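You operate a simulated robot arm through the tools that you are given. There is no shell and no other tool.

The job below is to be done with a simulated two-armed robot. You get a single attempt, and the scene is never put back.

JOB
Join the clipboard's line to the tester, pump down and zero.
Fine: power on; red stopper onto the red cart's free corner; brass lever locked and orange valve open before START; leave it running. Set down upright: red stopper. Where these are worked on the way, their far stop is far enough and under half their travel is too little: brass lever.

It is judged by the outcome, as a careful person would: the job done as asked, and still so three seconds after it is handed in. It fails if anything else is knocked over, pushed out of place, dropped, spilled or broken. A push-on lid holds only when it is set on centred and level and pressed home; a screw cap is set on level and turned clockwise until tight.

ROBOT AND FRAMES
Two 7-joint arms with fingered hands on one trunk that stands fixed in place. Base frame: the origin is at the foot of the trunk, x ahead of it, y to its left, z up. Readings come in m, degrees, newtons and seconds.
The left shoulder is at [0.057, 0.158, 1.27], the right one opposite. With the tool pointing down near the work surface each hand reaches from about 0.1 to 0.64 m from the base axis, measured 20 degrees to its own side. Payload 4 kg a hand.
The TCP of each hand is the grasp point between the finger pads, 0.03 m short of the fingertips. In the tool frame z runs along the fingers and y along their closing line. The gripper opens to 0.104 m. The gripper's body begins 0.035 m behind the TCP. The gripper is a hand of 4 fingers: y runs from the thumb to the fingers, the wrist lies at [-0.015, -0.104, -0.178] in the tool frame.
Orientation is that of the tool frame in the base frame, as a unit quaternion [w, x, y, z]. With the fingers straight down and the wrist toward the robot, the tool's x, y and z point along [0, 1, 0], [1, 0, 0] and [0, 0, -1] of the base frame.

CONTROLS
- The arms move only by the tool apply_moves. It takes "left_deltas", "right_deltas" or both (then of equal length, played together; a hand with none holds still); each is text: rows parted by semicolons, each of 6 numbers parted by spaces: the shift along the base's x, y, z in m, then the turn, a rotation vector about the base's x, y, z in degrees. In form: tx ty tz ax ay az; .... A call has 1 to 20 rows; each row shifts and turns the commanded pose from where the row before left it. Each row takes 0.2 s and may step no farther than 0.05 m and 8.6 degrees from the row before; otherwise, the whole call is refused. A pose out of reach is approached as far as the arm can. The call stops where the force on the tool passes 90 N (or 10 N more than at its start, if that is more) or the arm is blocked; 0.2 s more then pass. In this call time passes only in rows, and 0.2 s behind the last. The reply holds the time, the measured pose of the TCP, the force on the tool along the base axes, the opening and the grip force, in the units named above and with some noise, with the torque about the TCP (base axes, N m) and any sound that the robot's microphone picked up.
- Cameras (640 x 400 px; columns grow to the right, rows downward): "scene" is now at [0.1312, -0.047, 1.4802]; the picture's right is [-0.54, -0.84, 0.01], its down [-0.18, 0.10, -0.98] and it looks along [0.82, -0.53, -0.21] (base axes); focal length 214 px, centre (320, 200). "left" rides on the left gripper at [-0.061, -0.092, -0.13] in its tool frame; the picture's right is [-0.81, -0.28, 0.52], its down [0.53, -0.71, 0.46] and it looks along [0.24, 0.65, 0.72] (tool axes); focal length 275 px, centre (320, 200). "right" rides on the right gripper at [0.061, -0.092, -0.13] in its tool frame; the picture's right is [-0.81, 0.27, -0.52], its down [-0.53, -0.71, 0.46] and it looks along [-0.24, 0.64, 0.72] (tool axes); focal length 275 px, centre (320, 200). There is no depth. A picture from a camera that has moved, and an enlarged one, comes with that camera's place and axes in the base frame and with its lens.
- grab_frame(camera): a new picture of that camera. The clock stands still meanwhile.
- lift_body(by): slides the trunk up (or, below 0, down) by that many m; the arms and the scene camera ride with it, the base frame stays. It gives what a move gives, with no picture.
- set_fingers(index, middle, ring, thumb_bend, thumb_turn, hand): sets how far each is bent, from 0 (flat) to 1 (curled in); at 0.3 the hand is open as for a grip, at 0.7 the pads meet at the TCP. One left out holds its place. A second passes; each finger stops where it meets its share of the squeeze, and holds until it gets a number again. It is the only way to open and close the hand. It gives what a move gives, with no picture; readings hold the bend of each and the force on the fingers (four entries, about 0 where the hand has none), thumb and palm. thumb_turn goes from beside the hand (0) to across from the fingers (1), as for a grip.
- turn_head(pan, tilt): turns the head with the scene camera to pan (to the left, within 80 degrees either way) and tilt (down, from -29 to 69), counted from straight ahead of the robot. It gives what a move gives.
- enlarge(camera, box): a new picture of the part [left, top, right, bottom] of that camera's present view, enlarged. The clock stands still meanwhile.
- finish_job(): hands the job in; it is judged then, once.

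Nothing tells you positions but the pictures and the camera data. Unless the task says otherwise, let go and move clear before handing in.

The tools are called as name(argument=value, ...) on one line, values as JSON. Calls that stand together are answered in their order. apply_moves: Moves the arms, as the interface text tells. Its arguments: {"type":"object","properties":{"left_deltas":{"type":"string"},"right_deltas":{"type":"string"}},"required":[]} The other tools are called the same way: lift_body (by) slides the trunk up or down; set_fingers (index, middle, ring, thumb_bend, thumb_turn, hand) moves the fingers one by one; turn_head (pan, tilt) turns the head that bears the scene camera; grab_frame (camera) takes a picture; enlarge (camera, box) takes an enlarged picture of a part of a camera's view; finish_job () hands the job in.

At the start:

```text
time: 0.0
left_eef_pos: [0.381, -0.0456, 1.5005]
left_orientation: [0.0, 0.707, 0.708, 0.0]
left_ft_force: [0.3, 0.4, -0.2]
left_torque: [-0.01, 0.01, 0.02]
left_opening: 0.1038
left_gripper_force: 0.0
left_shape: jaw
left_bend: [0.3, 0.3, 0.3, 0.3, 0.98]
left_finger forces: [0.0, 0.0, 0.0, 0.0, 0.0, 0.1]
right_eef_pos: [0.3517, -0.3738, 1.5499]
right_orientation: [0.0, 0.707, 0.707, 0.0]
right_ft_force: [-0.8, 0.0, -0.1]
right_torque: [-0.02, 0.01, 0.01]
right_opening: 0.1035
right_gripper_force: 0.1
right_shape: jaw
right_bend: [0.3, 0.3, 0.3, 0.3, 0.98]
right_finger forces: [0.1, 0.1, 0.1, 0.0, 0.0, 0.0]
trunk travel left (down, up): [-0.475, 0.032]
head pan, tilt: [-32.6, 11.2]
```

scene: 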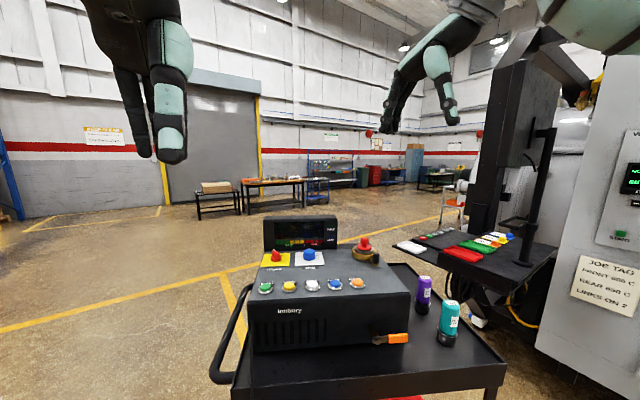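
right: 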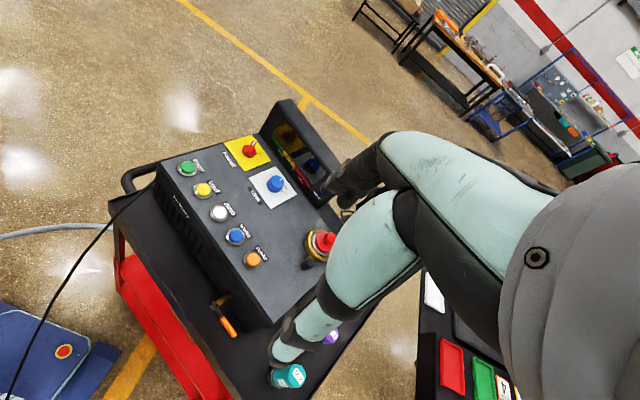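
left: 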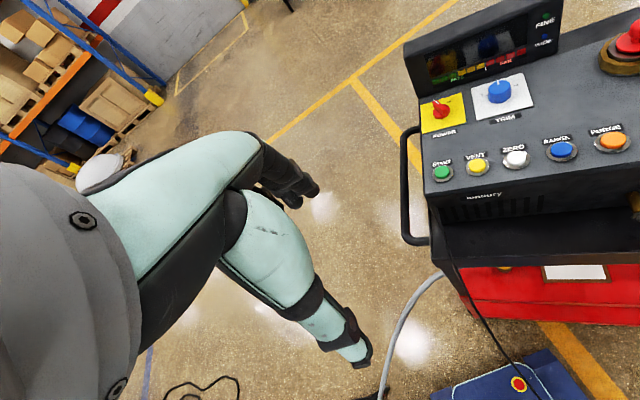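

I see a tester (Ionbury) on a red cart ahead and to the right, with a power knob, trim knob, five buttons, a brass port with a red stopper in it, and an orange-handled valve. I'll look around first to find the clipboard, its line, and the brass lever.

enlarge(camera="scene", box=[220, 200, 540, 400])

enlarge(camera="scene", box=[380, 100, 640, 340])

enlarge(camera="left", box=[380, 0, 640, 400])

enlarge(camera="right", box=[100, 80, 420, 400])

```text
2.00 times, centred on (380, 300) of scene
camera zoom: at [0.1312, -0.047, 1.4802], right [-0.54, -0.84, 0.01], down [-0.18, 0.1, -0.98], along [0.82, -0.53, -0.21], focal length 429 px, centre (200, 0)
```

zoom: 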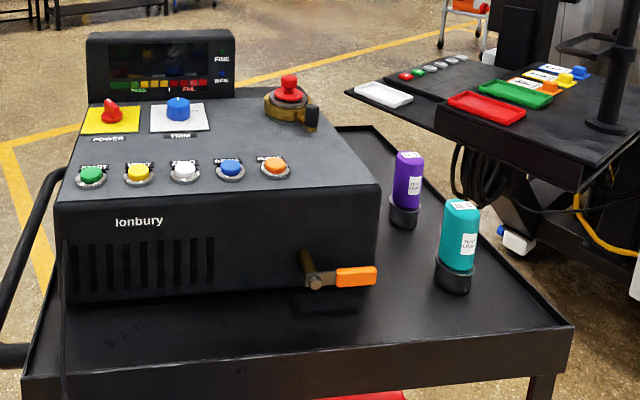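

```text
1.67 times, centred on (510, 220) of scene
camera zoom: at [0.1312, -0.047, 1.4802], right [-0.54, -0.84, 0.01], down [-0.18, 0.1, -0.98], along [0.82, -0.53, -0.21], focal length 358 px, centre (3, 167)
```

zoom: 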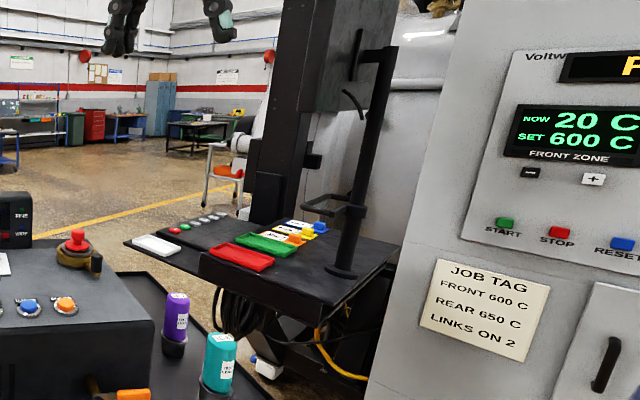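

```text
1.00 times, centred on (510, 200) of left (not enlarged: the box is as wide or as high as the picture)
camera zoom: at [0.2899, -0.1052, 1.6316], right [-0.27, -0.81, -0.52], down [-0.71, 0.53, -0.46], along [0.64, 0.24, -0.72], focal length 275 px, centre (130, 200)
```

zoom: 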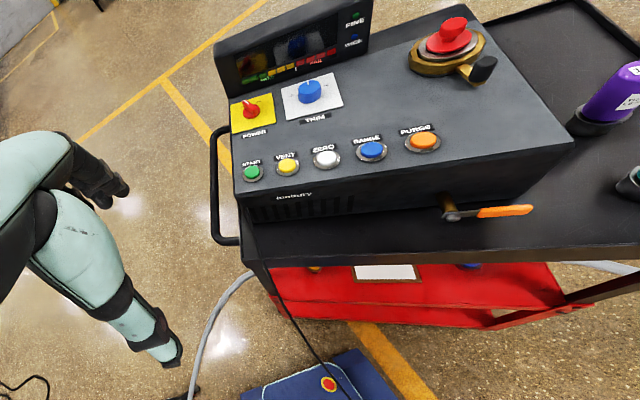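

```text
1.25 times, centred on (260, 240) of right
camera zoom: at [0.2618, -0.3112, 1.6797], right [0.27, -0.81, 0.52], down [-0.71, -0.53, -0.46], along [0.64, -0.24, -0.72], focal length 344 px, centre (395, 150)
```

zoom: 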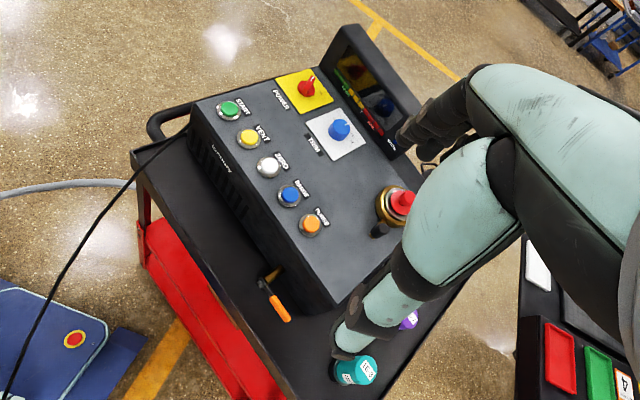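

The tester's port holds the red stopper with a black-handled brass clamp below it. I'll turn the head to find the clipboard and the lines.

turn_head(pan=-30, tilt=50)

grab_frame(camera="scene")

turn_head(pan=30, tilt=40)

grab_frame(camera="scene")

turn_head(pan=-78, tilt=35)

grab_frame(camera="scene")

turn_head(pan=75, tilt=35)

grab_frame(camera="scene")

```text
time: 1.1
left_eef_pos: [0.3608, -0.0453, 1.5063]
left_orientation: [0.005, 0.706, 0.708, 0.006]
left_ft_force: [0.3, -0.3, 0.1]
left_torque: [0.0, -0.02, -0.02]
left_opening: 0.1041
left_gripper_force: 0.1
left_shape: jaw
left_bend: [0.3, 0.3, 0.3, 0.3, 0.98]
left_finger forces: [0.0, 0.1, 0.0, 0.1, 0.1, 0.1]
right_eef_pos: [0.3319, -0.3729, 1.553]
right_orientation: [0.005, 0.707, 0.708, 0.005]
right_ft_force: [-0.3, -0.1, 0.9]
right_torque: [-0.05, -0.04, -0.01]
right_opening: 0.1039
right_gripper_force: 0.0
right_shape: jaw
right_bend: [0.3, 0.3, 0.3, 0.3, 0.98]
right_finger forces: [0.1, 0.0, 0.0, 0.0, 0.0, 0.1]
trunk travel left (down, up): [-0.475, 0.032]
head pan, tilt: [-30.0, 50.0]
```

```text
taken
camera scene: at [0.1168, -0.0354, 1.4207], right [-0.5, -0.87, 0.01], down [-0.67, 0.38, -0.64], along [0.55, -0.32, -0.77], focal length 214 px, centre (320, 200)
```

scene: 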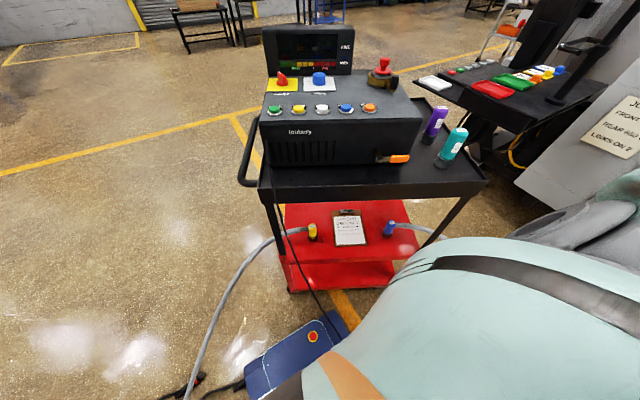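

```text
time: 2.4
left_eef_pos: [0.362, -0.0451, 1.5055]
left_orientation: [0.005, 0.707, 0.707, 0.005]
left_ft_force: [1.0, 0.0, 0.0]
left_torque: [0.04, -0.01, -0.02]
left_opening: 0.1037
left_gripper_force: 0.1
left_shape: jaw
left_bend: [0.3, 0.3, 0.3, 0.3, 0.98]
left_finger forces: [0.0, 0.1, 0.1, 0.0, 0.0, 0.1]
right_eef_pos: [0.334, -0.3725, 1.5539]
right_orientation: [0.005, 0.707, 0.707, 0.004]
right_ft_force: [0.0, -0.5, 0.6]
right_torque: [0.02, 0.03, 0.01]
right_opening: 0.104
right_gripper_force: 0.0
right_shape: jaw
right_bend: [0.3, 0.3, 0.3, 0.3, 0.98]
right_finger forces: [0.0, 0.1, 0.0, 0.0, 0.0, 0.1]
trunk travel left (down, up): [-0.475, 0.032]
head pan, tilt: [30.0, 40.0]
```

```text
taken
camera scene: at [0.1252, 0.0457, 1.4346], right [0.5, -0.87, -0.01], down [-0.57, -0.32, -0.76], along [0.66, 0.38, -0.65], focal length 214 px, centre (320, 200)
```

scene: 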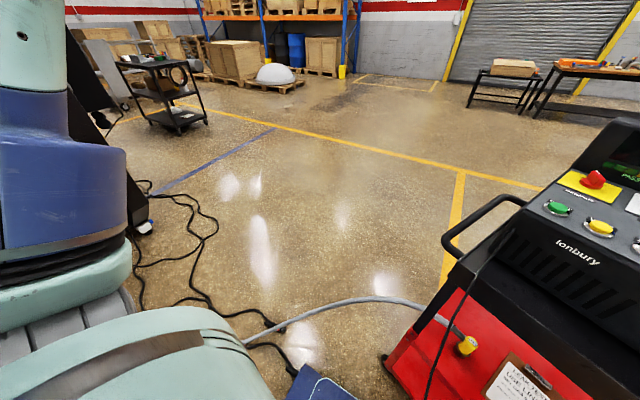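

```text
time: 4.2
left_eef_pos: [0.3635, -0.0447, 1.5058]
left_orientation: [0.004, 0.707, 0.707, 0.005]
left_ft_force: [-0.1, -0.2, -0.2]
left_torque: [0.0, 0.04, -0.02]
left_opening: 0.1039
left_gripper_force: 0.1
left_shape: jaw
left_bend: [0.3, 0.3, 0.3, 0.3, 0.98]
left_finger forces: [0.0, 0.0, 0.0, 0.1, 0.1, 0.1]
right_eef_pos: [0.3342, -0.3738, 1.5536]
right_orientation: [0.005, 0.707, 0.707, 0.004]
right_ft_force: [0.4, -0.4, 0.0]
right_torque: [-0.01, -0.01, 0.02]
right_opening: 0.1038
right_gripper_force: 0.2
right_shape: jaw
right_bend: [0.3, 0.3, 0.3, 0.3, 0.98]
right_finger forces: [0.0, 0.0, 0.1, 0.0, 0.0, 0.1]
trunk travel left (down, up): [-0.475, 0.032]
head pan, tilt: [-78.0, 35.0]
```

```text
taken
camera scene: at [0.0705, -0.083, 1.4428], right [-0.98, -0.21, 0.01], down [-0.13, 0.56, -0.82], along [0.16, -0.8, -0.58], focal length 214 px, centre (320, 200)
```

scene: 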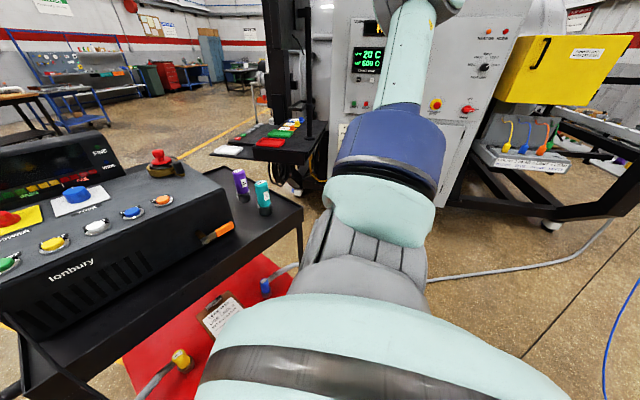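

```text
time: 6.6
left_eef_pos: [0.3642, -0.0458, 1.5059]
left_orientation: [0.005, 0.707, 0.708, 0.005]
left_ft_force: [0.5, 0.2, 0.0]
left_torque: [-0.02, 0.0, -0.04]
left_opening: 0.104
left_gripper_force: 0.1
left_shape: jaw
left_bend: [0.3, 0.3, 0.3, 0.3, 0.98]
left_finger forces: [0.1, 0.0, 0.0, 0.0, 0.1, 0.0]
right_eef_pos: [0.3347, -0.373, 1.5537]
right_orientation: [0.004, 0.707, 0.707, 0.004]
right_ft_force: [0.3, 0.5, -0.4]
right_torque: [-0.01, 0.02, 0.01]
right_opening: 0.1038
right_gripper_force: 0.0
right_shape: jaw
right_bend: [0.3, 0.3, 0.3, 0.3, 0.98]
right_finger forces: [0.1, 0.0, 0.1, 0.0, 0.0, 0.0]
trunk travel left (down, up): [-0.475, 0.032]
head pan, tilt: [75.0, 35.0]
```

```text
taken
camera scene: at [0.075, 0.0882, 1.4428], right [0.97, -0.26, -0.01], down [-0.16, -0.55, -0.82], along [0.2, 0.79, -0.58], focal length 214 px, centre (320, 200)
```

scene: 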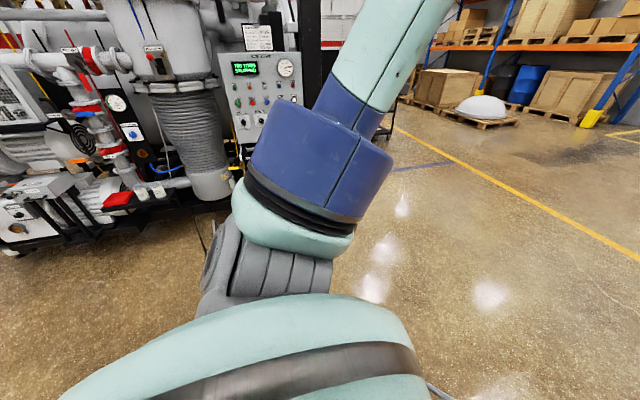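

The lower red shelf of the cart holds a clipboard between two hose ends (yellow and blue). I'll zoom in to read the clipboard.

turn_head(pan=-28, tilt=52)

grab_frame(camera="scene")

enlarge(camera="scene", box=[290, 170, 410, 250])

enlarge(camera="scene", box=[230, 0, 470, 150])

enlarge(camera="scene", box=[240, 140, 480, 290])

```text
time: 8.4
left_eef_pos: [0.3624, -0.0442, 1.5057]
left_orientation: [0.005, 0.706, 0.708, 0.005]
left_ft_force: [-0.4, 0.1, 0.5]
left_torque: [0.02, -0.01, 0.01]
left_opening: 0.1037
left_gripper_force: 0.1
left_shape: jaw
left_bend: [0.3, 0.3, 0.3, 0.3, 0.98]
left_finger forces: [0.1, 0.0, 0.0, 0.1, 0.0, 0.0]
right_eef_pos: [0.3343, -0.3731, 1.5538]
right_orientation: [0.005, 0.707, 0.707, 0.004]
right_ft_force: [0.2, -0.6, -0.2]
right_torque: [-0.01, 0.0, 0.01]
right_opening: 0.1042
right_gripper_force: 0.1
right_shape: jaw
right_bend: [0.3, 0.3, 0.3, 0.3, 0.98]
right_finger forces: [0.0, 0.0, 0.0, 0.0, 0.1, 0.0]
trunk travel left (down, up): [-0.475, 0.032]
head pan, tilt: [-28.0, 52.0]
```

```text
taken
camera scene: at [0.1182, -0.0321, 1.4178], right [-0.47, -0.88, 0.01], down [-0.7, 0.37, -0.61], along [0.53, -0.29, -0.8], focal length 214 px, centre (320, 200)
```

scene: 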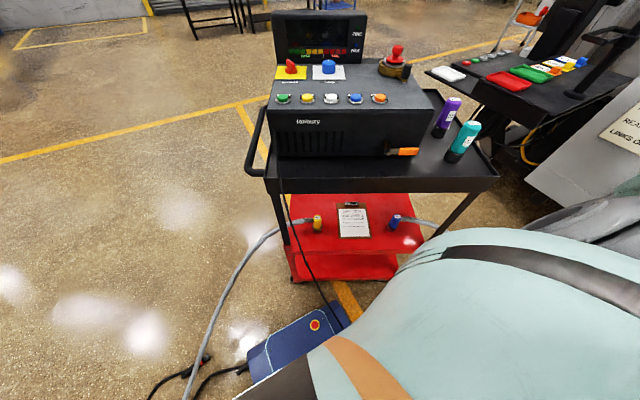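

```text
5.00 times, centred on (350, 210) of scene
camera zoom: at [0.1182, -0.0321, 1.4178], right [-0.47, -0.88, 0.01], down [-0.7, 0.37, -0.61], along [0.53, -0.29, -0.8], focal length 1072 px, centre (170, 150)
```

zoom: 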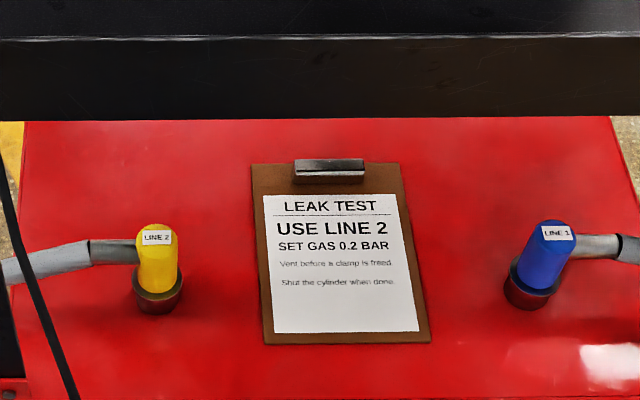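

```text
2.67 times, centred on (350, 75) of scene
camera zoom: at [0.1182, -0.0321, 1.4178], right [-0.47, -0.88, 0.01], down [-0.7, 0.37, -0.61], along [0.53, -0.29, -0.8], focal length 572 px, centre (240, 533)
```

zoom: 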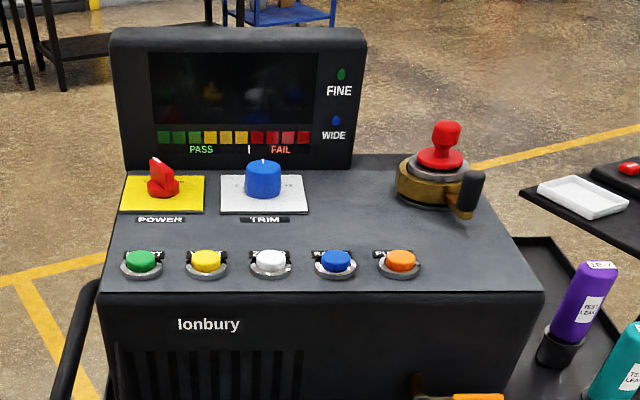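

```text
2.67 times, centred on (360, 215) of scene
camera zoom: at [0.1182, -0.0321, 1.4178], right [-0.47, -0.88, 0.01], down [-0.7, 0.37, -0.61], along [0.53, -0.29, -0.8], focal length 572 px, centre (213, 160)
```

zoom: 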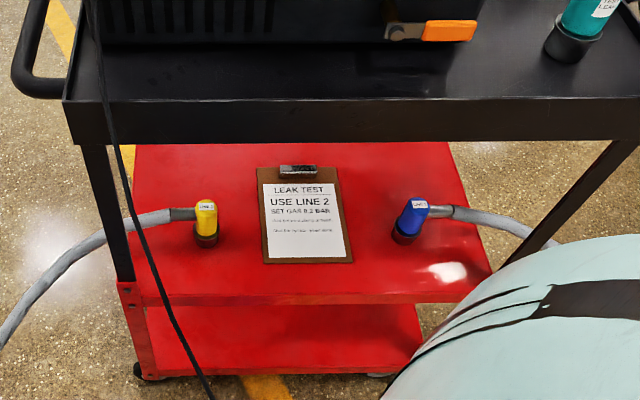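

The clipboard says LINE 2, which is the yellow hose end. I place the stopper near (0.60,-0.52,1.21), the power knob near (0.74,-0.27,1.16), and the yellow end near (0.51,-0.24,0.72). I'll survey the tray corners with the hand cameras next.

apply_moves(right_deltas="-0.03 -0.03 0.02 0 0 0; -0.03 -0.03 0.02 0 0 0; -0.03 -0.03 0.02 0 0 0", left_deltas="0 -0.03 0.03 0 0 0; 0 -0.03 0.03 0 0 0; 0 -0.03 0.03 0 0 0")

grab_frame(camera="right")

grab_frame(camera="left")

grab_frame(camera="scene")

```text
time: 9.2
left_eef_pos: [0.3585, -0.1375, 1.598]
left_orientation: [0.004, 0.707, 0.707, 0.008]
left_ft_force: [-0.4, -0.2, 0.5]
left_torque: [0.01, -0.07, 0.0]
left_opening: 0.1038
left_gripper_force: 0.0
left_shape: jaw
left_bend: [0.3, 0.3, 0.3, 0.3, 0.98]
left_finger forces: [0.0, 0.0, 0.0, 0.0, 0.1, 0.1]
right_eef_pos: [0.2414, -0.467, 1.6143]
right_orientation: [0.004, 0.708, 0.707, 0.006]
right_ft_force: [0.7, 0.1, -0.5]
right_torque: [0.01, -0.02, -0.01]
right_opening: 0.1038
right_gripper_force: 0.1
right_shape: jaw
right_bend: [0.3, 0.3, 0.3, 0.3, 0.98]
right_finger forces: [0.0, 0.1, 0.0, 0.0, 0.1, 0.0]
trunk travel left (down, up): [-0.475, 0.032]
head pan, tilt: [-28.0, 52.0]
```

```text
taken
camera right: at [0.1475, -0.405, 1.7435], right [0.27, -0.81, 0.52], down [-0.71, -0.53, -0.47], along [0.65, -0.24, -0.72], focal length 275 px, centre (320, 200)
```

right: 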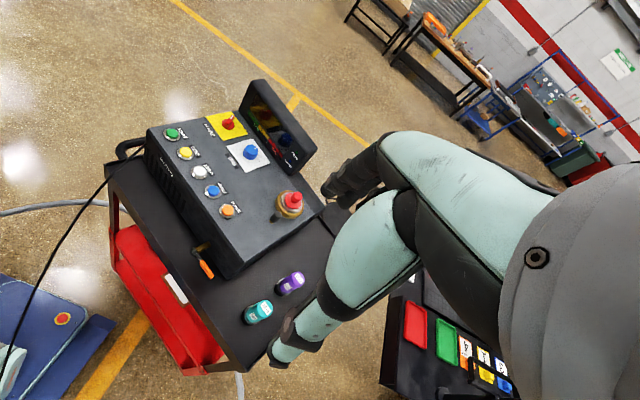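

```text
taken
camera left: at [0.2659, -0.1985, 1.7263], right [-0.27, -0.81, -0.53], down [-0.71, 0.53, -0.46], along [0.66, 0.25, -0.71], focal length 275 px, centre (320, 200)
```

left: 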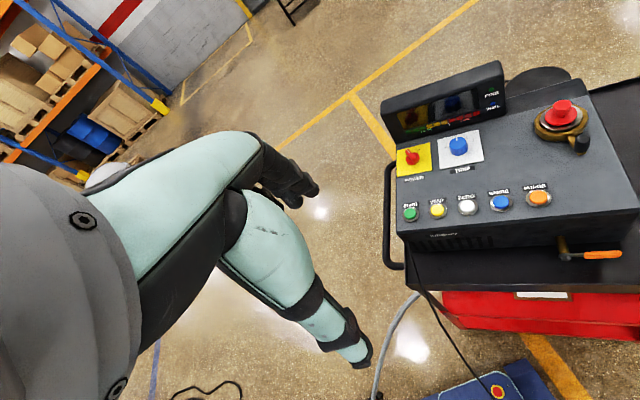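

```text
taken
camera scene: at [0.1152, -0.0341, 1.418], right [-0.47, -0.88, 0.0], down [-0.7, 0.37, -0.61], along [0.54, -0.29, -0.79], focal length 214 px, centre (320, 200)
```

scene: 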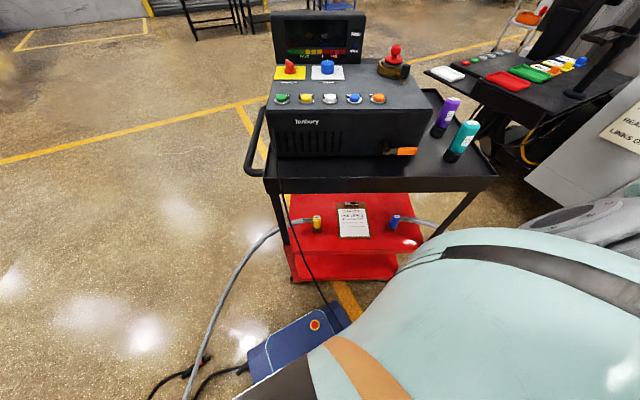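

turn_head(pan=-40, tilt=25)

enlarge(camera="scene", box=[230, 130, 470, 280])

enlarge(camera="right", box=[90, 80, 350, 260])

enlarge(camera="right", box=[160, 210, 340, 390])

enlarge(camera="left", box=[480, 60, 640, 180])

```text
time: 10.1
left_eef_pos: [0.3628, -0.1346, 1.5972]
left_orientation: [0.005, 0.706, 0.708, 0.004]
left_ft_force: [-0.1, -0.2, -0.1]
left_torque: [-0.01, 0.04, -0.03]
left_opening: 0.1041
left_gripper_force: 0.0
left_shape: jaw
left_bend: [0.3, 0.3, 0.3, 0.3, 0.98]
left_finger forces: [0.0, 0.1, 0.0, 0.0, 0.0, 0.0]
right_eef_pos: [0.246, -0.4638, 1.6147]
right_orientation: [0.004, 0.708, 0.707, 0.005]
right_ft_force: [0.4, -0.5, 0.3]
right_torque: [0.03, -0.02, 0.01]
right_opening: 0.1038
right_gripper_force: 0.0
right_shape: jaw
right_bend: [0.3, 0.3, 0.3, 0.3, 0.98]
right_finger forces: [0.0, 0.0, 0.1, 0.0, 0.1, 0.1]
trunk travel left (down, up): [-0.475, 0.032]
head pan, tilt: [-40.0, 25.0]
```

```text
2.67 times, centred on (350, 205) of scene
camera zoom: at [0.1233, -0.0554, 1.4578], right [-0.64, -0.77, 0.01], down [-0.34, 0.27, -0.9], along [0.69, -0.58, -0.43], focal length 572 px, centre (240, 187)
```

zoom: 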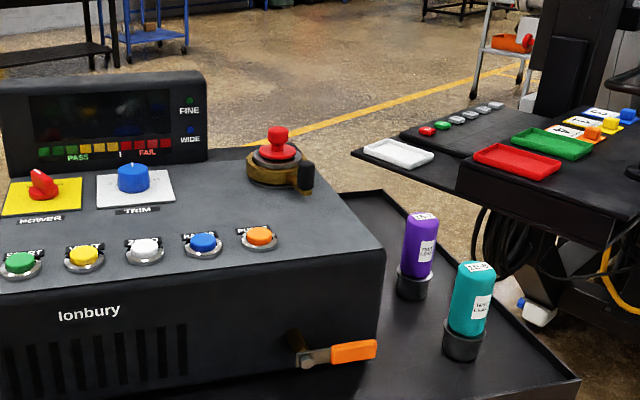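

```text
2.22 times, centred on (220, 170) of right
camera zoom: at [0.1528, -0.4012, 1.7434], right [0.27, -0.81, 0.52], down [-0.71, -0.53, -0.46], along [0.65, -0.24, -0.72], focal length 612 px, centre (542, 267)
```

zoom: 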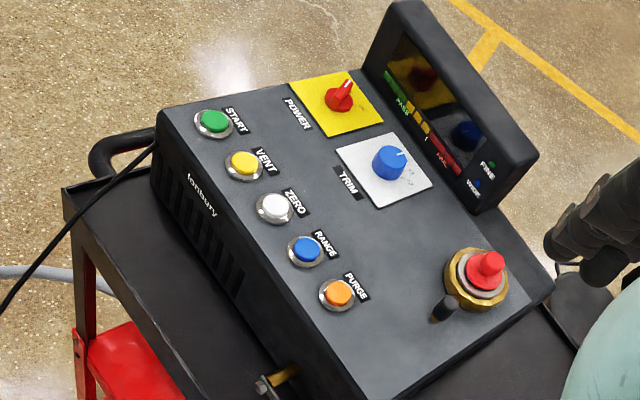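

```text
2.22 times, centred on (250, 300) of right
camera zoom: at [0.1528, -0.4012, 1.7434], right [0.27, -0.81, 0.52], down [-0.71, -0.53, -0.46], along [0.65, -0.24, -0.72], focal length 612 px, centre (476, -22)
```

zoom: 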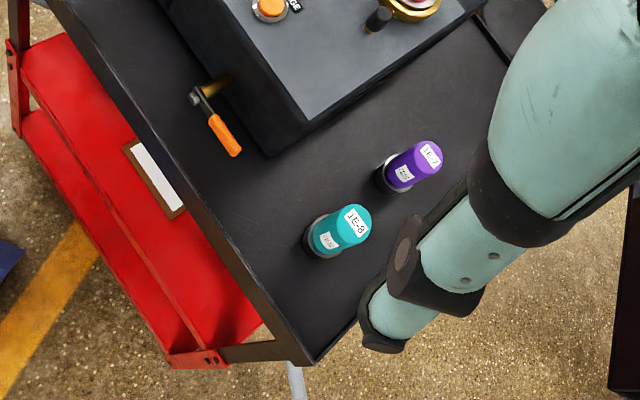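

```text
3.33 times, centred on (560, 120) of left
camera zoom: at [0.2707, -0.1946, 1.7259], right [-0.27, -0.81, -0.52], down [-0.71, 0.53, -0.46], along [0.65, 0.24, -0.72], focal length 918 px, centre (-480, 467)
```

zoom: 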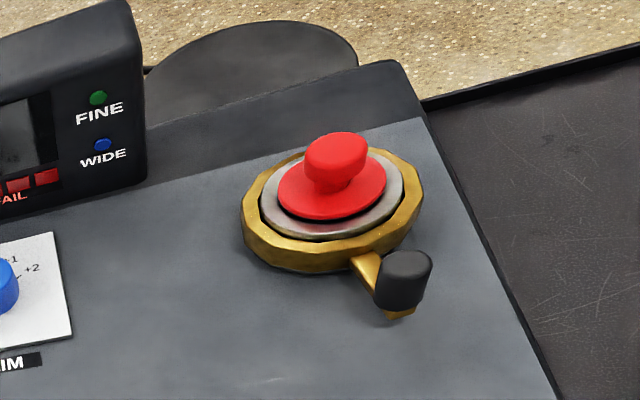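

The tray's back-right corner (around (0.59,-0.69)) looks like the free corner; the leak bottles E-7 and E-8 stand in front of it. I'll move the right hand toward the stopper to test reach and get close views.

apply_moves(right_deltas="0.029 -0.006 -0.03 0 0 0; 0.029 -0.006 -0.03 0 0 0; 0.029 -0.006 -0.03 0 0 0; 0.029 -0.006 -0.03 0 0 0; 0.029 -0.006 -0.03 0 0 0; 0.029 -0.006 -0.03 0 0 0; 0.029 -0.006 -0.03 0 0 0; 0 0 0 0 0 0")

grab_frame(camera="right")

grab_frame(camera="left")

grab_frame(camera="scene")

```text
time: 11.9
left_eef_pos: [0.3623, -0.1341, 1.5971]
left_orientation: [0.004, 0.707, 0.707, 0.005]
left_ft_force: [0.2, 0.1, -1.0]
left_torque: [0.0, -0.03, 0.0]
left_opening: 0.104
left_gripper_force: 0.1
left_shape: jaw
left_bend: [0.3, 0.3, 0.3, 0.3, 0.98]
left_finger forces: [0.0, 0.0, 0.0, 0.1, 0.0, 0.0]
right_eef_pos: [0.4474, -0.5059, 1.4032]
right_orientation: [0.005, 0.707, 0.707, 0.004]
right_ft_force: [0.3, 0.4, 0.4]
right_torque: [-0.02, 0.01, 0.0]
right_opening: 0.104
right_gripper_force: 0.0
right_shape: jaw
right_bend: [0.3, 0.3, 0.3, 0.3, 0.98]
right_finger forces: [0.1, 0.0, 0.0, 0.0, 0.0, 0.1]
trunk travel left (down, up): [-0.475, 0.032]
head pan, tilt: [-40.0, 25.0]
```

```text
taken
camera right: at [0.3553, -0.4434, 1.5329], right [0.27, -0.81, 0.52], down [-0.71, -0.53, -0.46], along [0.65, -0.24, -0.72], focal length 275 px, centre (320, 200)
```

right: 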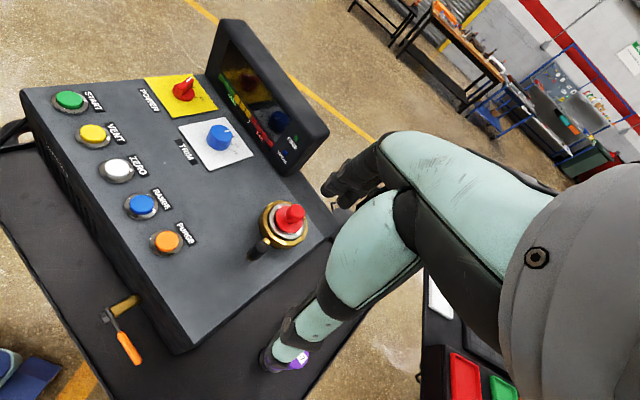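

```text
taken
camera left: at [0.2696, -0.1955, 1.7263], right [-0.27, -0.81, -0.52], down [-0.71, 0.53, -0.46], along [0.65, 0.25, -0.72], focal length 275 px, centre (320, 200)
```

left: 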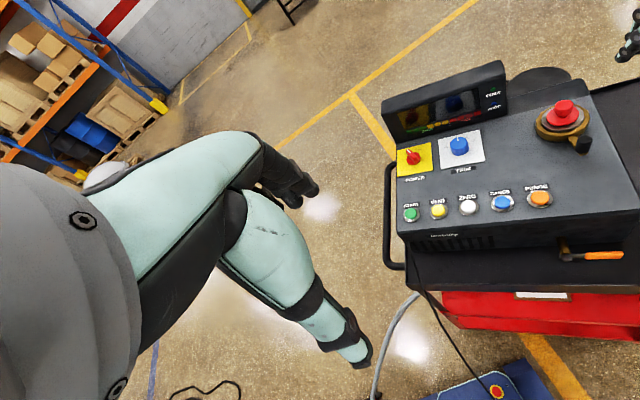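

```text
taken
camera scene: at [0.1227, -0.056, 1.458], right [-0.64, -0.77, 0.01], down [-0.34, 0.27, -0.9], along [0.69, -0.58, -0.43], focal length 214 px, centre (320, 200)
```

scene: 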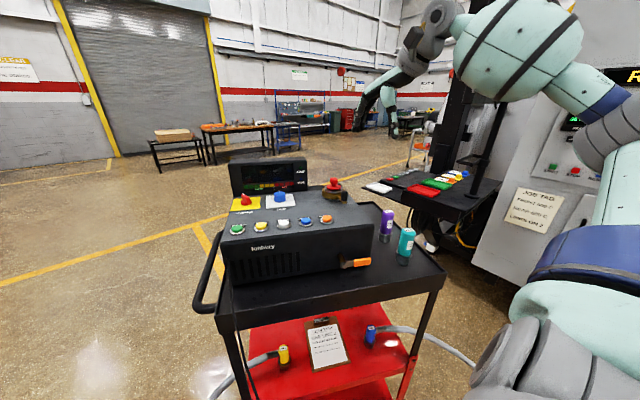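

enlarge(camera="right", box=[230, 180, 340, 270])

enlarge(camera="right", box=[60, 260, 180, 380])

enlarge(camera="right", box=[130, 40, 340, 180])

enlarge(camera="scene", box=[310, 170, 450, 280])

```text
4.44 times, centred on (285, 225) of right
camera zoom: at [0.3553, -0.4434, 1.5329], right [0.27, -0.81, 0.52], down [-0.71, -0.53, -0.46], along [0.65, -0.24, -0.72], focal length 1224 px, centre (476, 89)
```

zoom: 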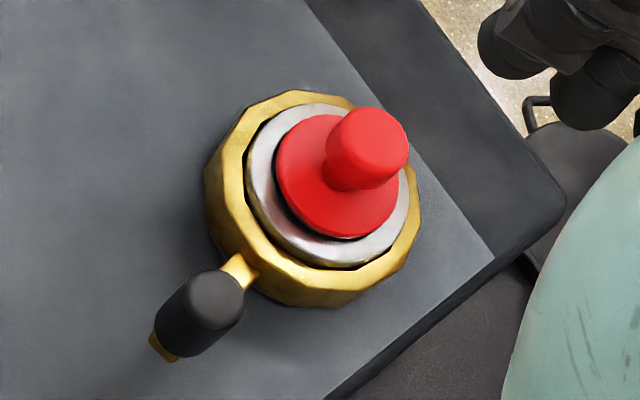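

```text
3.33 times, centred on (120, 320) of right
camera zoom: at [0.3553, -0.4434, 1.5329], right [0.27, -0.81, 0.52], down [-0.71, -0.53, -0.46], along [0.65, -0.24, -0.72], focal length 918 px, centre (987, -200)
```

zoom: 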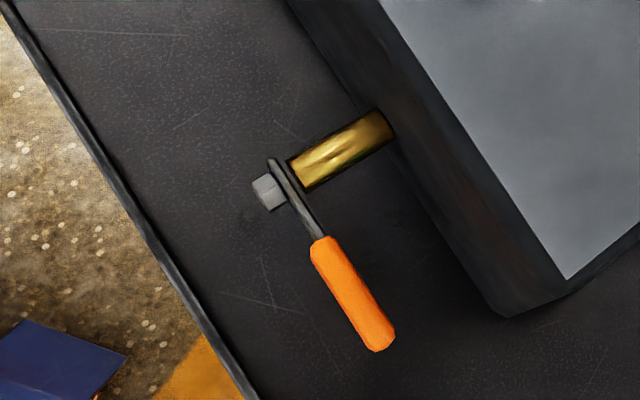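

```text
2.86 times, centred on (235, 110) of right
camera zoom: at [0.3553, -0.4434, 1.5329], right [0.27, -0.81, 0.52], down [-0.71, -0.53, -0.46], along [0.65, -0.24, -0.72], focal length 786 px, centre (563, 457)
```

zoom: 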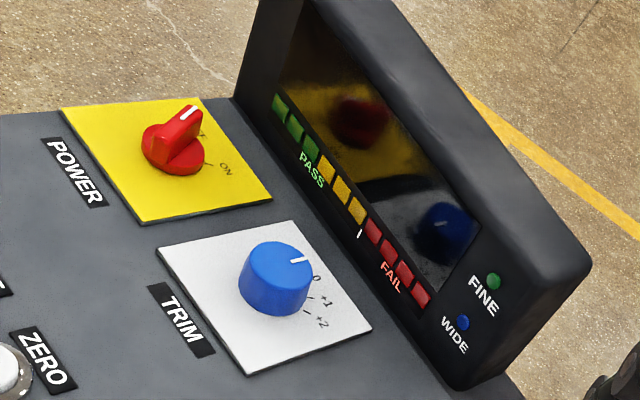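

```text
3.64 times, centred on (380, 225) of scene
camera zoom: at [0.1227, -0.056, 1.458], right [-0.64, -0.77, 0.01], down [-0.34, 0.27, -0.9], along [0.69, -0.58, -0.43], focal length 780 px, centre (102, 109)
```

zoom: 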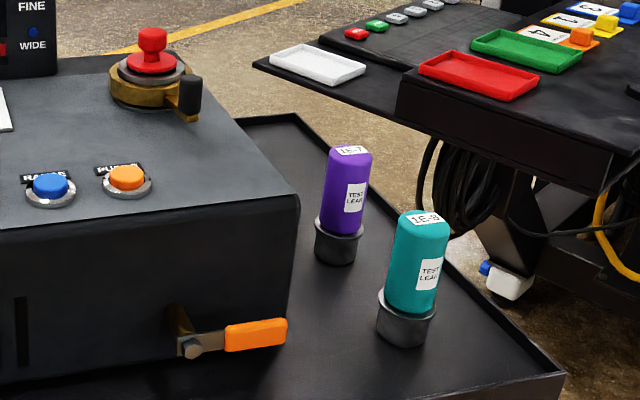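

The power pointer sits at OFF with ON to its right (clockwise); the lever is at the front-right of the clamp ring. I'll test reach above the power knob while staying high.

apply_moves(right_deltas="0.02 0.02 0.006 0 0 0; 0.025 0.023 0.006 0 0 0; 0.025 0.023 0.006 0 0 0; 0.025 0.023 0.006 0 0 0; 0.025 0.023 0.006 0 0 0; 0.025 0.023 0.006 0 0 0; 0.025 0.023 0.006 0 0 0; 0.025 0.023 0.006 0 0 0; 0.025 0.023 0.006 0 0 0; 0.025 0.023 0.006 0 0 0; 0 0 0 0 0 0")

grab_frame(camera="right")

grab_frame(camera="scene")

grab_frame(camera="left")

```text
time: 14.3
left_eef_pos: [0.364, -0.1355, 1.5962]
left_orientation: [0.005, 0.706, 0.708, 0.004]
left_ft_force: [-0.7, -0.5, 0.0]
left_torque: [0.01, 0.01, 0.03]
left_opening: 0.1041
left_gripper_force: 0.1
left_shape: jaw
left_bend: [0.3, 0.3, 0.3, 0.3, 0.98]
left_finger forces: [0.1, 0.0, 0.0, 0.0, 0.1, 0.0]
right_eef_pos: [0.6524, -0.3246, 1.447]
right_orientation: [0.004, 0.707, 0.707, 0.004]
right_ft_force: [0.0, 0.0, -0.6]
right_torque: [-0.02, 0.02, 0.01]
right_opening: 0.1042
right_gripper_force: 0.0
right_shape: jaw
right_bend: [0.3, 0.3, 0.3, 0.3, 0.98]
right_finger forces: [0.0, 0.0, 0.0, 0.1, 0.0, 0.0]
right hand out of reach, approached as far as the arm can: row 9, 10
trunk travel left (down, up): [-0.475, 0.032]
head pan, tilt: [-40.0, 25.0]
```

```text
taken
camera right: at [0.5595, -0.2623, 1.577], right [0.27, -0.81, 0.52], down [-0.71, -0.53, -0.46], along [0.65, -0.24, -0.72], focal length 275 px, centre (320, 200)
```

right: 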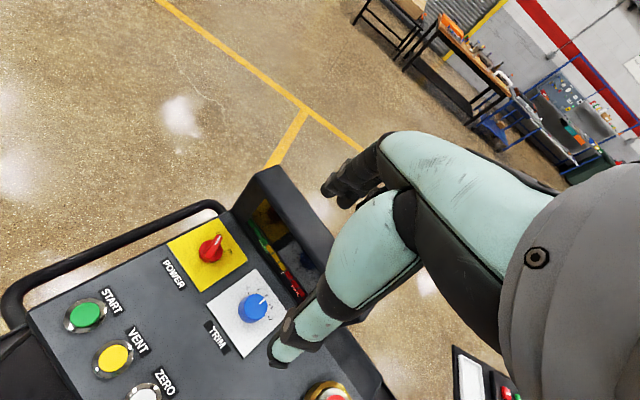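

```text
taken
camera scene: at [0.1236, -0.0559, 1.4579], right [-0.64, -0.77, 0.01], down [-0.34, 0.27, -0.9], along [0.69, -0.58, -0.43], focal length 214 px, centre (320, 200)
```

scene: 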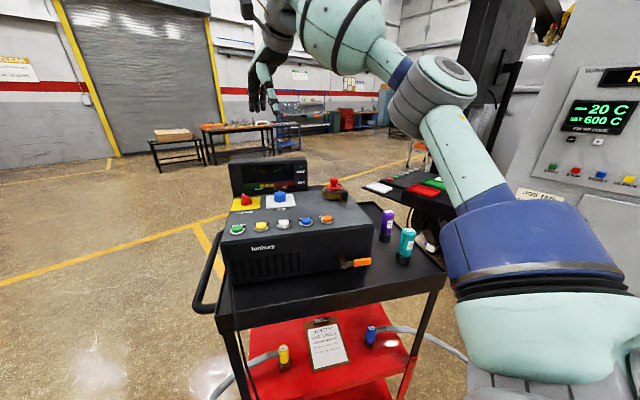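

```text
taken
camera left: at [0.2708, -0.1952, 1.7262], right [-0.27, -0.81, -0.52], down [-0.71, 0.53, -0.46], along [0.65, 0.24, -0.72], focal length 275 px, centre (320, 200)
```

left: 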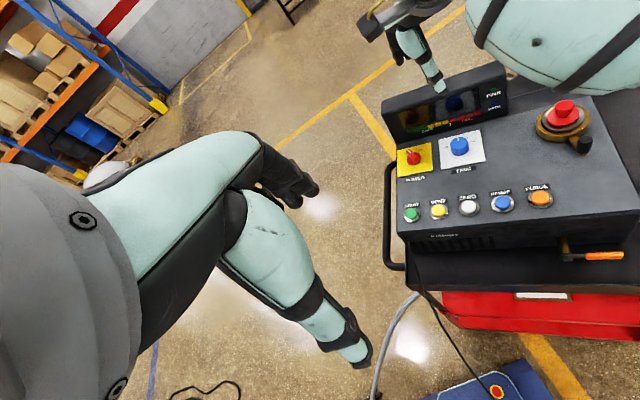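

Tool-down reach ends near (0.65,-0.32) at this height, but lower down it should be enough. I'll back off slightly and try a pointing finger pose.

apply_moves(right_deltas="-0.04 0 0 0 0 0; -0.04 0 0 0 0 0; -0.03 -0.02 0 0 0 0; 0 0 0 0 0 0")

set_fingers(hand="right", index=0.1, middle=1.0, ring=1.0, thumb_bend=1.0, thumb_turn=1.0)

grab_frame(camera="right")

turn_head(pan=-30, tilt=10)

grab_frame(camera="scene")

grab_frame(camera="left")

```text
time: 15.3
left_eef_pos: [0.3637, -0.1356, 1.5964]
left_orientation: [0.003, 0.707, 0.708, 0.005]
left_ft_force: [-0.8, 0.7, 1.2]
left_torque: [-0.04, -0.03, -0.02]
left_opening: 0.1036
left_gripper_force: 0.1
left_shape: jaw
left_bend: [0.3, 0.3, 0.3, 0.3, 0.98]
left_finger forces: [0.1, 0.0, 0.1, 0.0, 0.1, 0.0]
right_eef_pos: [0.5413, -0.3442, 1.4476]
right_orientation: [0.005, 0.707, 0.707, 0.004]
right_ft_force: [0.3, -0.3, 0.2]
right_torque: [-0.03, -0.01, -0.02]
right_opening: 0.1037
right_gripper_force: 0.0
right_shape: jaw
right_bend: [0.3, 0.3, 0.3, 0.3, 0.98]
right_finger forces: [0.1, 0.1, 0.1, 0.0, 0.0, 0.0]
trunk travel left (down, up): [-0.475, 0.032]
head pan, tilt: [-40.0, 25.0]
```

```text
time: 16.3
left_eef_pos: [0.3631, -0.1365, 1.5965]
left_orientation: [0.004, 0.707, 0.708, 0.005]
left_ft_force: [0.5, -0.3, 0.6]
left_torque: [0.01, 0.0, 0.01]
left_opening: 0.104
left_gripper_force: 0.0
left_shape: jaw
left_bend: [0.3, 0.3, 0.3, 0.3, 0.98]
left_finger forces: [0.0, 0.0, 0.0, 0.0, 0.0, 0.0]
right_eef_pos: [0.5401, -0.3436, 1.4468]
right_orientation: [0.004, 0.707, 0.708, 0.004]
right_ft_force: [-0.3, 0.0, -0.2]
right_torque: [-0.01, 0.01, -0.05]
right_opening: 0.0379
right_gripper_force: 0.0
right_shape: fingers
right_bend: [0.1, 1.0, 1.0, 1.0, 1.0]
right_finger forces: [0.0, 0.1, 0.0, 0.0, 0.1, 0.0]
trunk travel left (down, up): [-0.475, 0.032]
head pan, tilt: [-40.0, 25.0]
```

```text
taken
camera right: at [0.4472, -0.2818, 1.5768], right [0.27, -0.81, 0.52], down [-0.71, -0.53, -0.46], along [0.65, -0.24, -0.72], focal length 275 px, centre (320, 200)
```

right: 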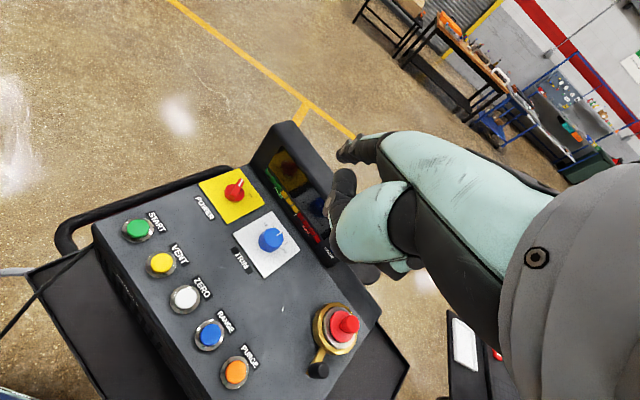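

```text
time: 17.1
left_eef_pos: [0.3645, -0.1323, 1.5977]
left_orientation: [0.005, 0.705, 0.709, 0.004]
left_ft_force: [0.0, 0.0, 0.0]
left_torque: [0.02, 0.02, 0.0]
left_opening: 0.1039
left_gripper_force: 0.1
left_shape: jaw
left_bend: [0.3, 0.3, 0.3, 0.3, 0.98]
left_finger forces: [0.1, 0.1, 0.0, 0.0, 0.0, 0.1]
right_eef_pos: [0.54, -0.3419, 1.4467]
right_orientation: [0.004, 0.707, 0.707, 0.004]
right_ft_force: [0.3, -0.5, -0.5]
right_torque: [-0.02, -0.01, -0.02]
right_opening: 0.0383
right_gripper_force: 0.0
right_shape: fingers
right_bend: [0.1, 1.0, 1.0, 1.0, 1.0]
right_finger forces: [0.0, 0.1, 0.0, 0.1, 0.0, 0.1]
trunk travel left (down, up): [-0.475, 0.032]
head pan, tilt: [-30.0, 10.0]
```

```text
taken
camera scene: at [0.1302, -0.0492, 1.4738], right [-0.56, -0.83, 0.01], down [-0.23, 0.15, -0.96], along [0.8, -0.54, -0.27], focal length 214 px, centre (320, 200)
```

scene: 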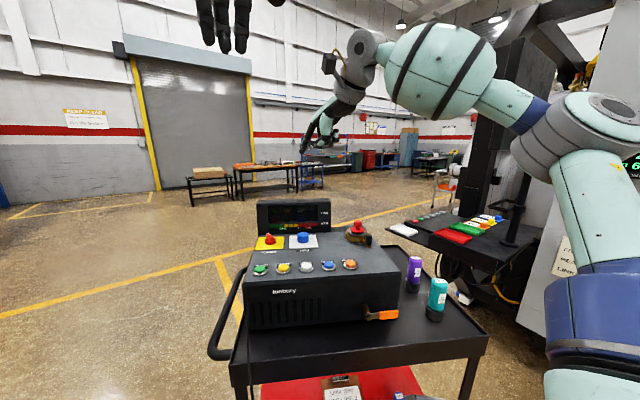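

```text
taken
camera left: at [0.2716, -0.1927, 1.7283], right [-0.26, -0.81, -0.52], down [-0.71, 0.53, -0.47], along [0.65, 0.24, -0.72], focal length 275 px, centre (320, 200)
```

left: 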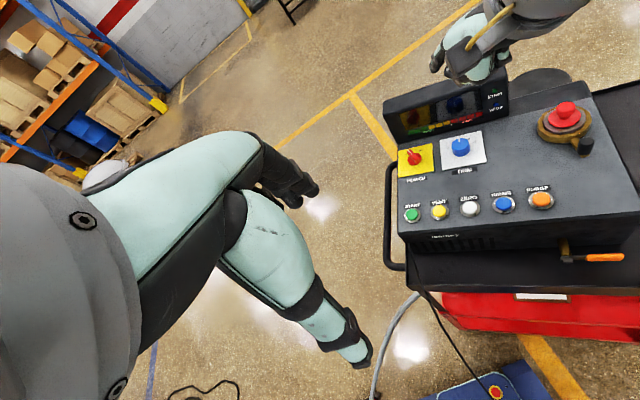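

enlarge(camera="scene", box=[270, 60, 390, 170])

enlarge(camera="left", box=[400, 0, 600, 125])

enlarge(camera="right", box=[300, 100, 460, 300])

```text
3.64 times, centred on (330, 115) of scene
camera zoom: at [0.1302, -0.0492, 1.4738], right [-0.56, -0.83, 0.01], down [-0.23, 0.15, -0.96], along [0.8, -0.54, -0.27], focal length 780 px, centre (284, 509)
```

zoom: 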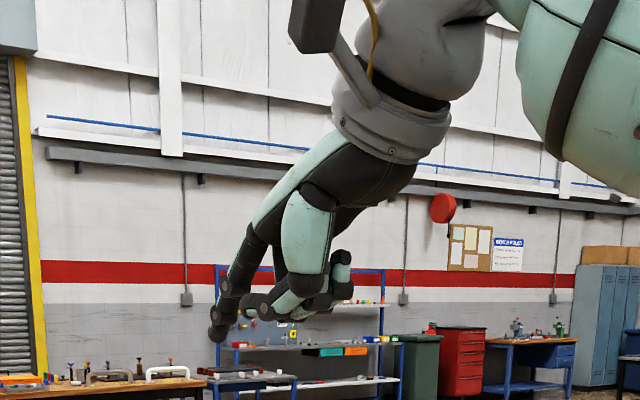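

```text
3.20 times, centred on (500, 62) of left
camera zoom: at [0.2716, -0.1927, 1.7283], right [-0.26, -0.81, -0.52], down [-0.71, 0.53, -0.47], along [0.65, 0.24, -0.72], focal length 881 px, centre (-256, 640)
```

zoom: 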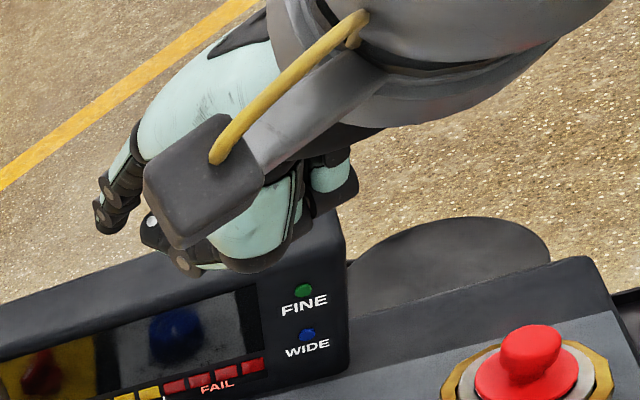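

```text
2.00 times, centred on (380, 200) of right
camera zoom: at [0.4477, -0.2815, 1.5767], right [0.27, -0.81, 0.52], down [-0.71, -0.53, -0.46], along [0.65, -0.24, -0.72], focal length 551 px, centre (200, 200)
```

zoom: 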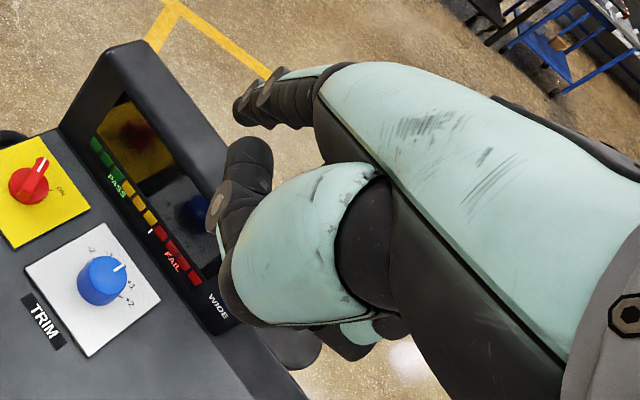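

set_fingers(hand="right", index=0.5, thumb_turn=0.0)

enlarge(camera="scene", box=[270, 60, 390, 170])

enlarge(camera="right", box=[260, 120, 460, 320])

```text
time: 18.1
left_eef_pos: [0.3643, -0.1322, 1.599]
left_orientation: [0.005, 0.705, 0.709, 0.002]
left_ft_force: [0.1, -0.8, -0.1]
left_torque: [-0.02, -0.01, 0.03]
left_opening: 0.1041
left_gripper_force: 0.1
left_shape: jaw
left_bend: [0.3, 0.3, 0.3, 0.3, 0.98]
left_finger forces: [0.0, 0.1, 0.0, 0.1, 0.1, 0.0]
right_eef_pos: [0.5407, -0.3438, 1.4475]
right_orientation: [0.005, 0.706, 0.708, 0.004]
right_ft_force: [-1.1, 0.3, 0.0]
right_torque: [0.0, -0.03, -0.02]
right_opening: 0.0556
right_gripper_force: 0.0
right_shape: fingers
right_bend: [0.5, 1.0, 1.0, 1.0, 0.0]
right_finger forces: [0.1, 0.0, 0.0, 0.0, 0.0, 0.1]
trunk travel left (down, up): [-0.475, 0.032]
head pan, tilt: [-30.0, 10.0]
```

```text
3.64 times, centred on (330, 115) of scene
camera zoom: at [0.1301, -0.0493, 1.4743], right [-0.56, -0.83, 0.01], down [-0.23, 0.14, -0.96], along [0.8, -0.54, -0.27], focal length 780 px, centre (284, 509)
```

zoom: 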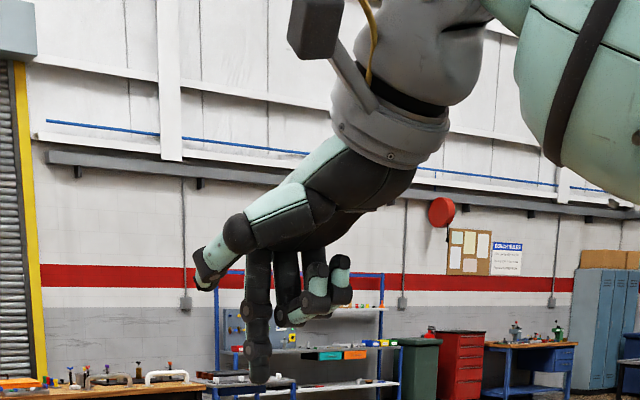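

```text
2.00 times, centred on (360, 220) of right
camera zoom: at [0.4476, -0.2816, 1.5767], right [0.27, -0.81, 0.52], down [-0.71, -0.53, -0.46], along [0.65, -0.24, -0.72], focal length 551 px, centre (240, 160)
```

zoom: 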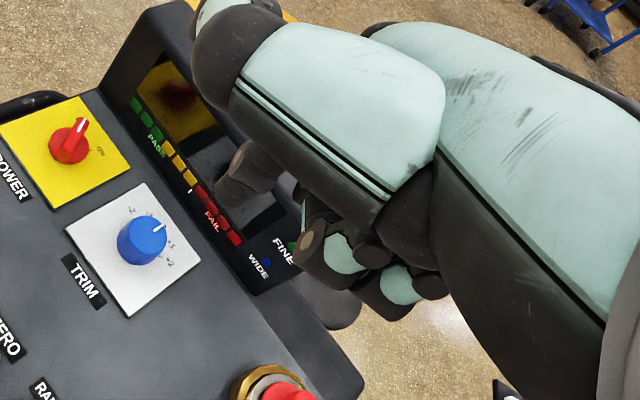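

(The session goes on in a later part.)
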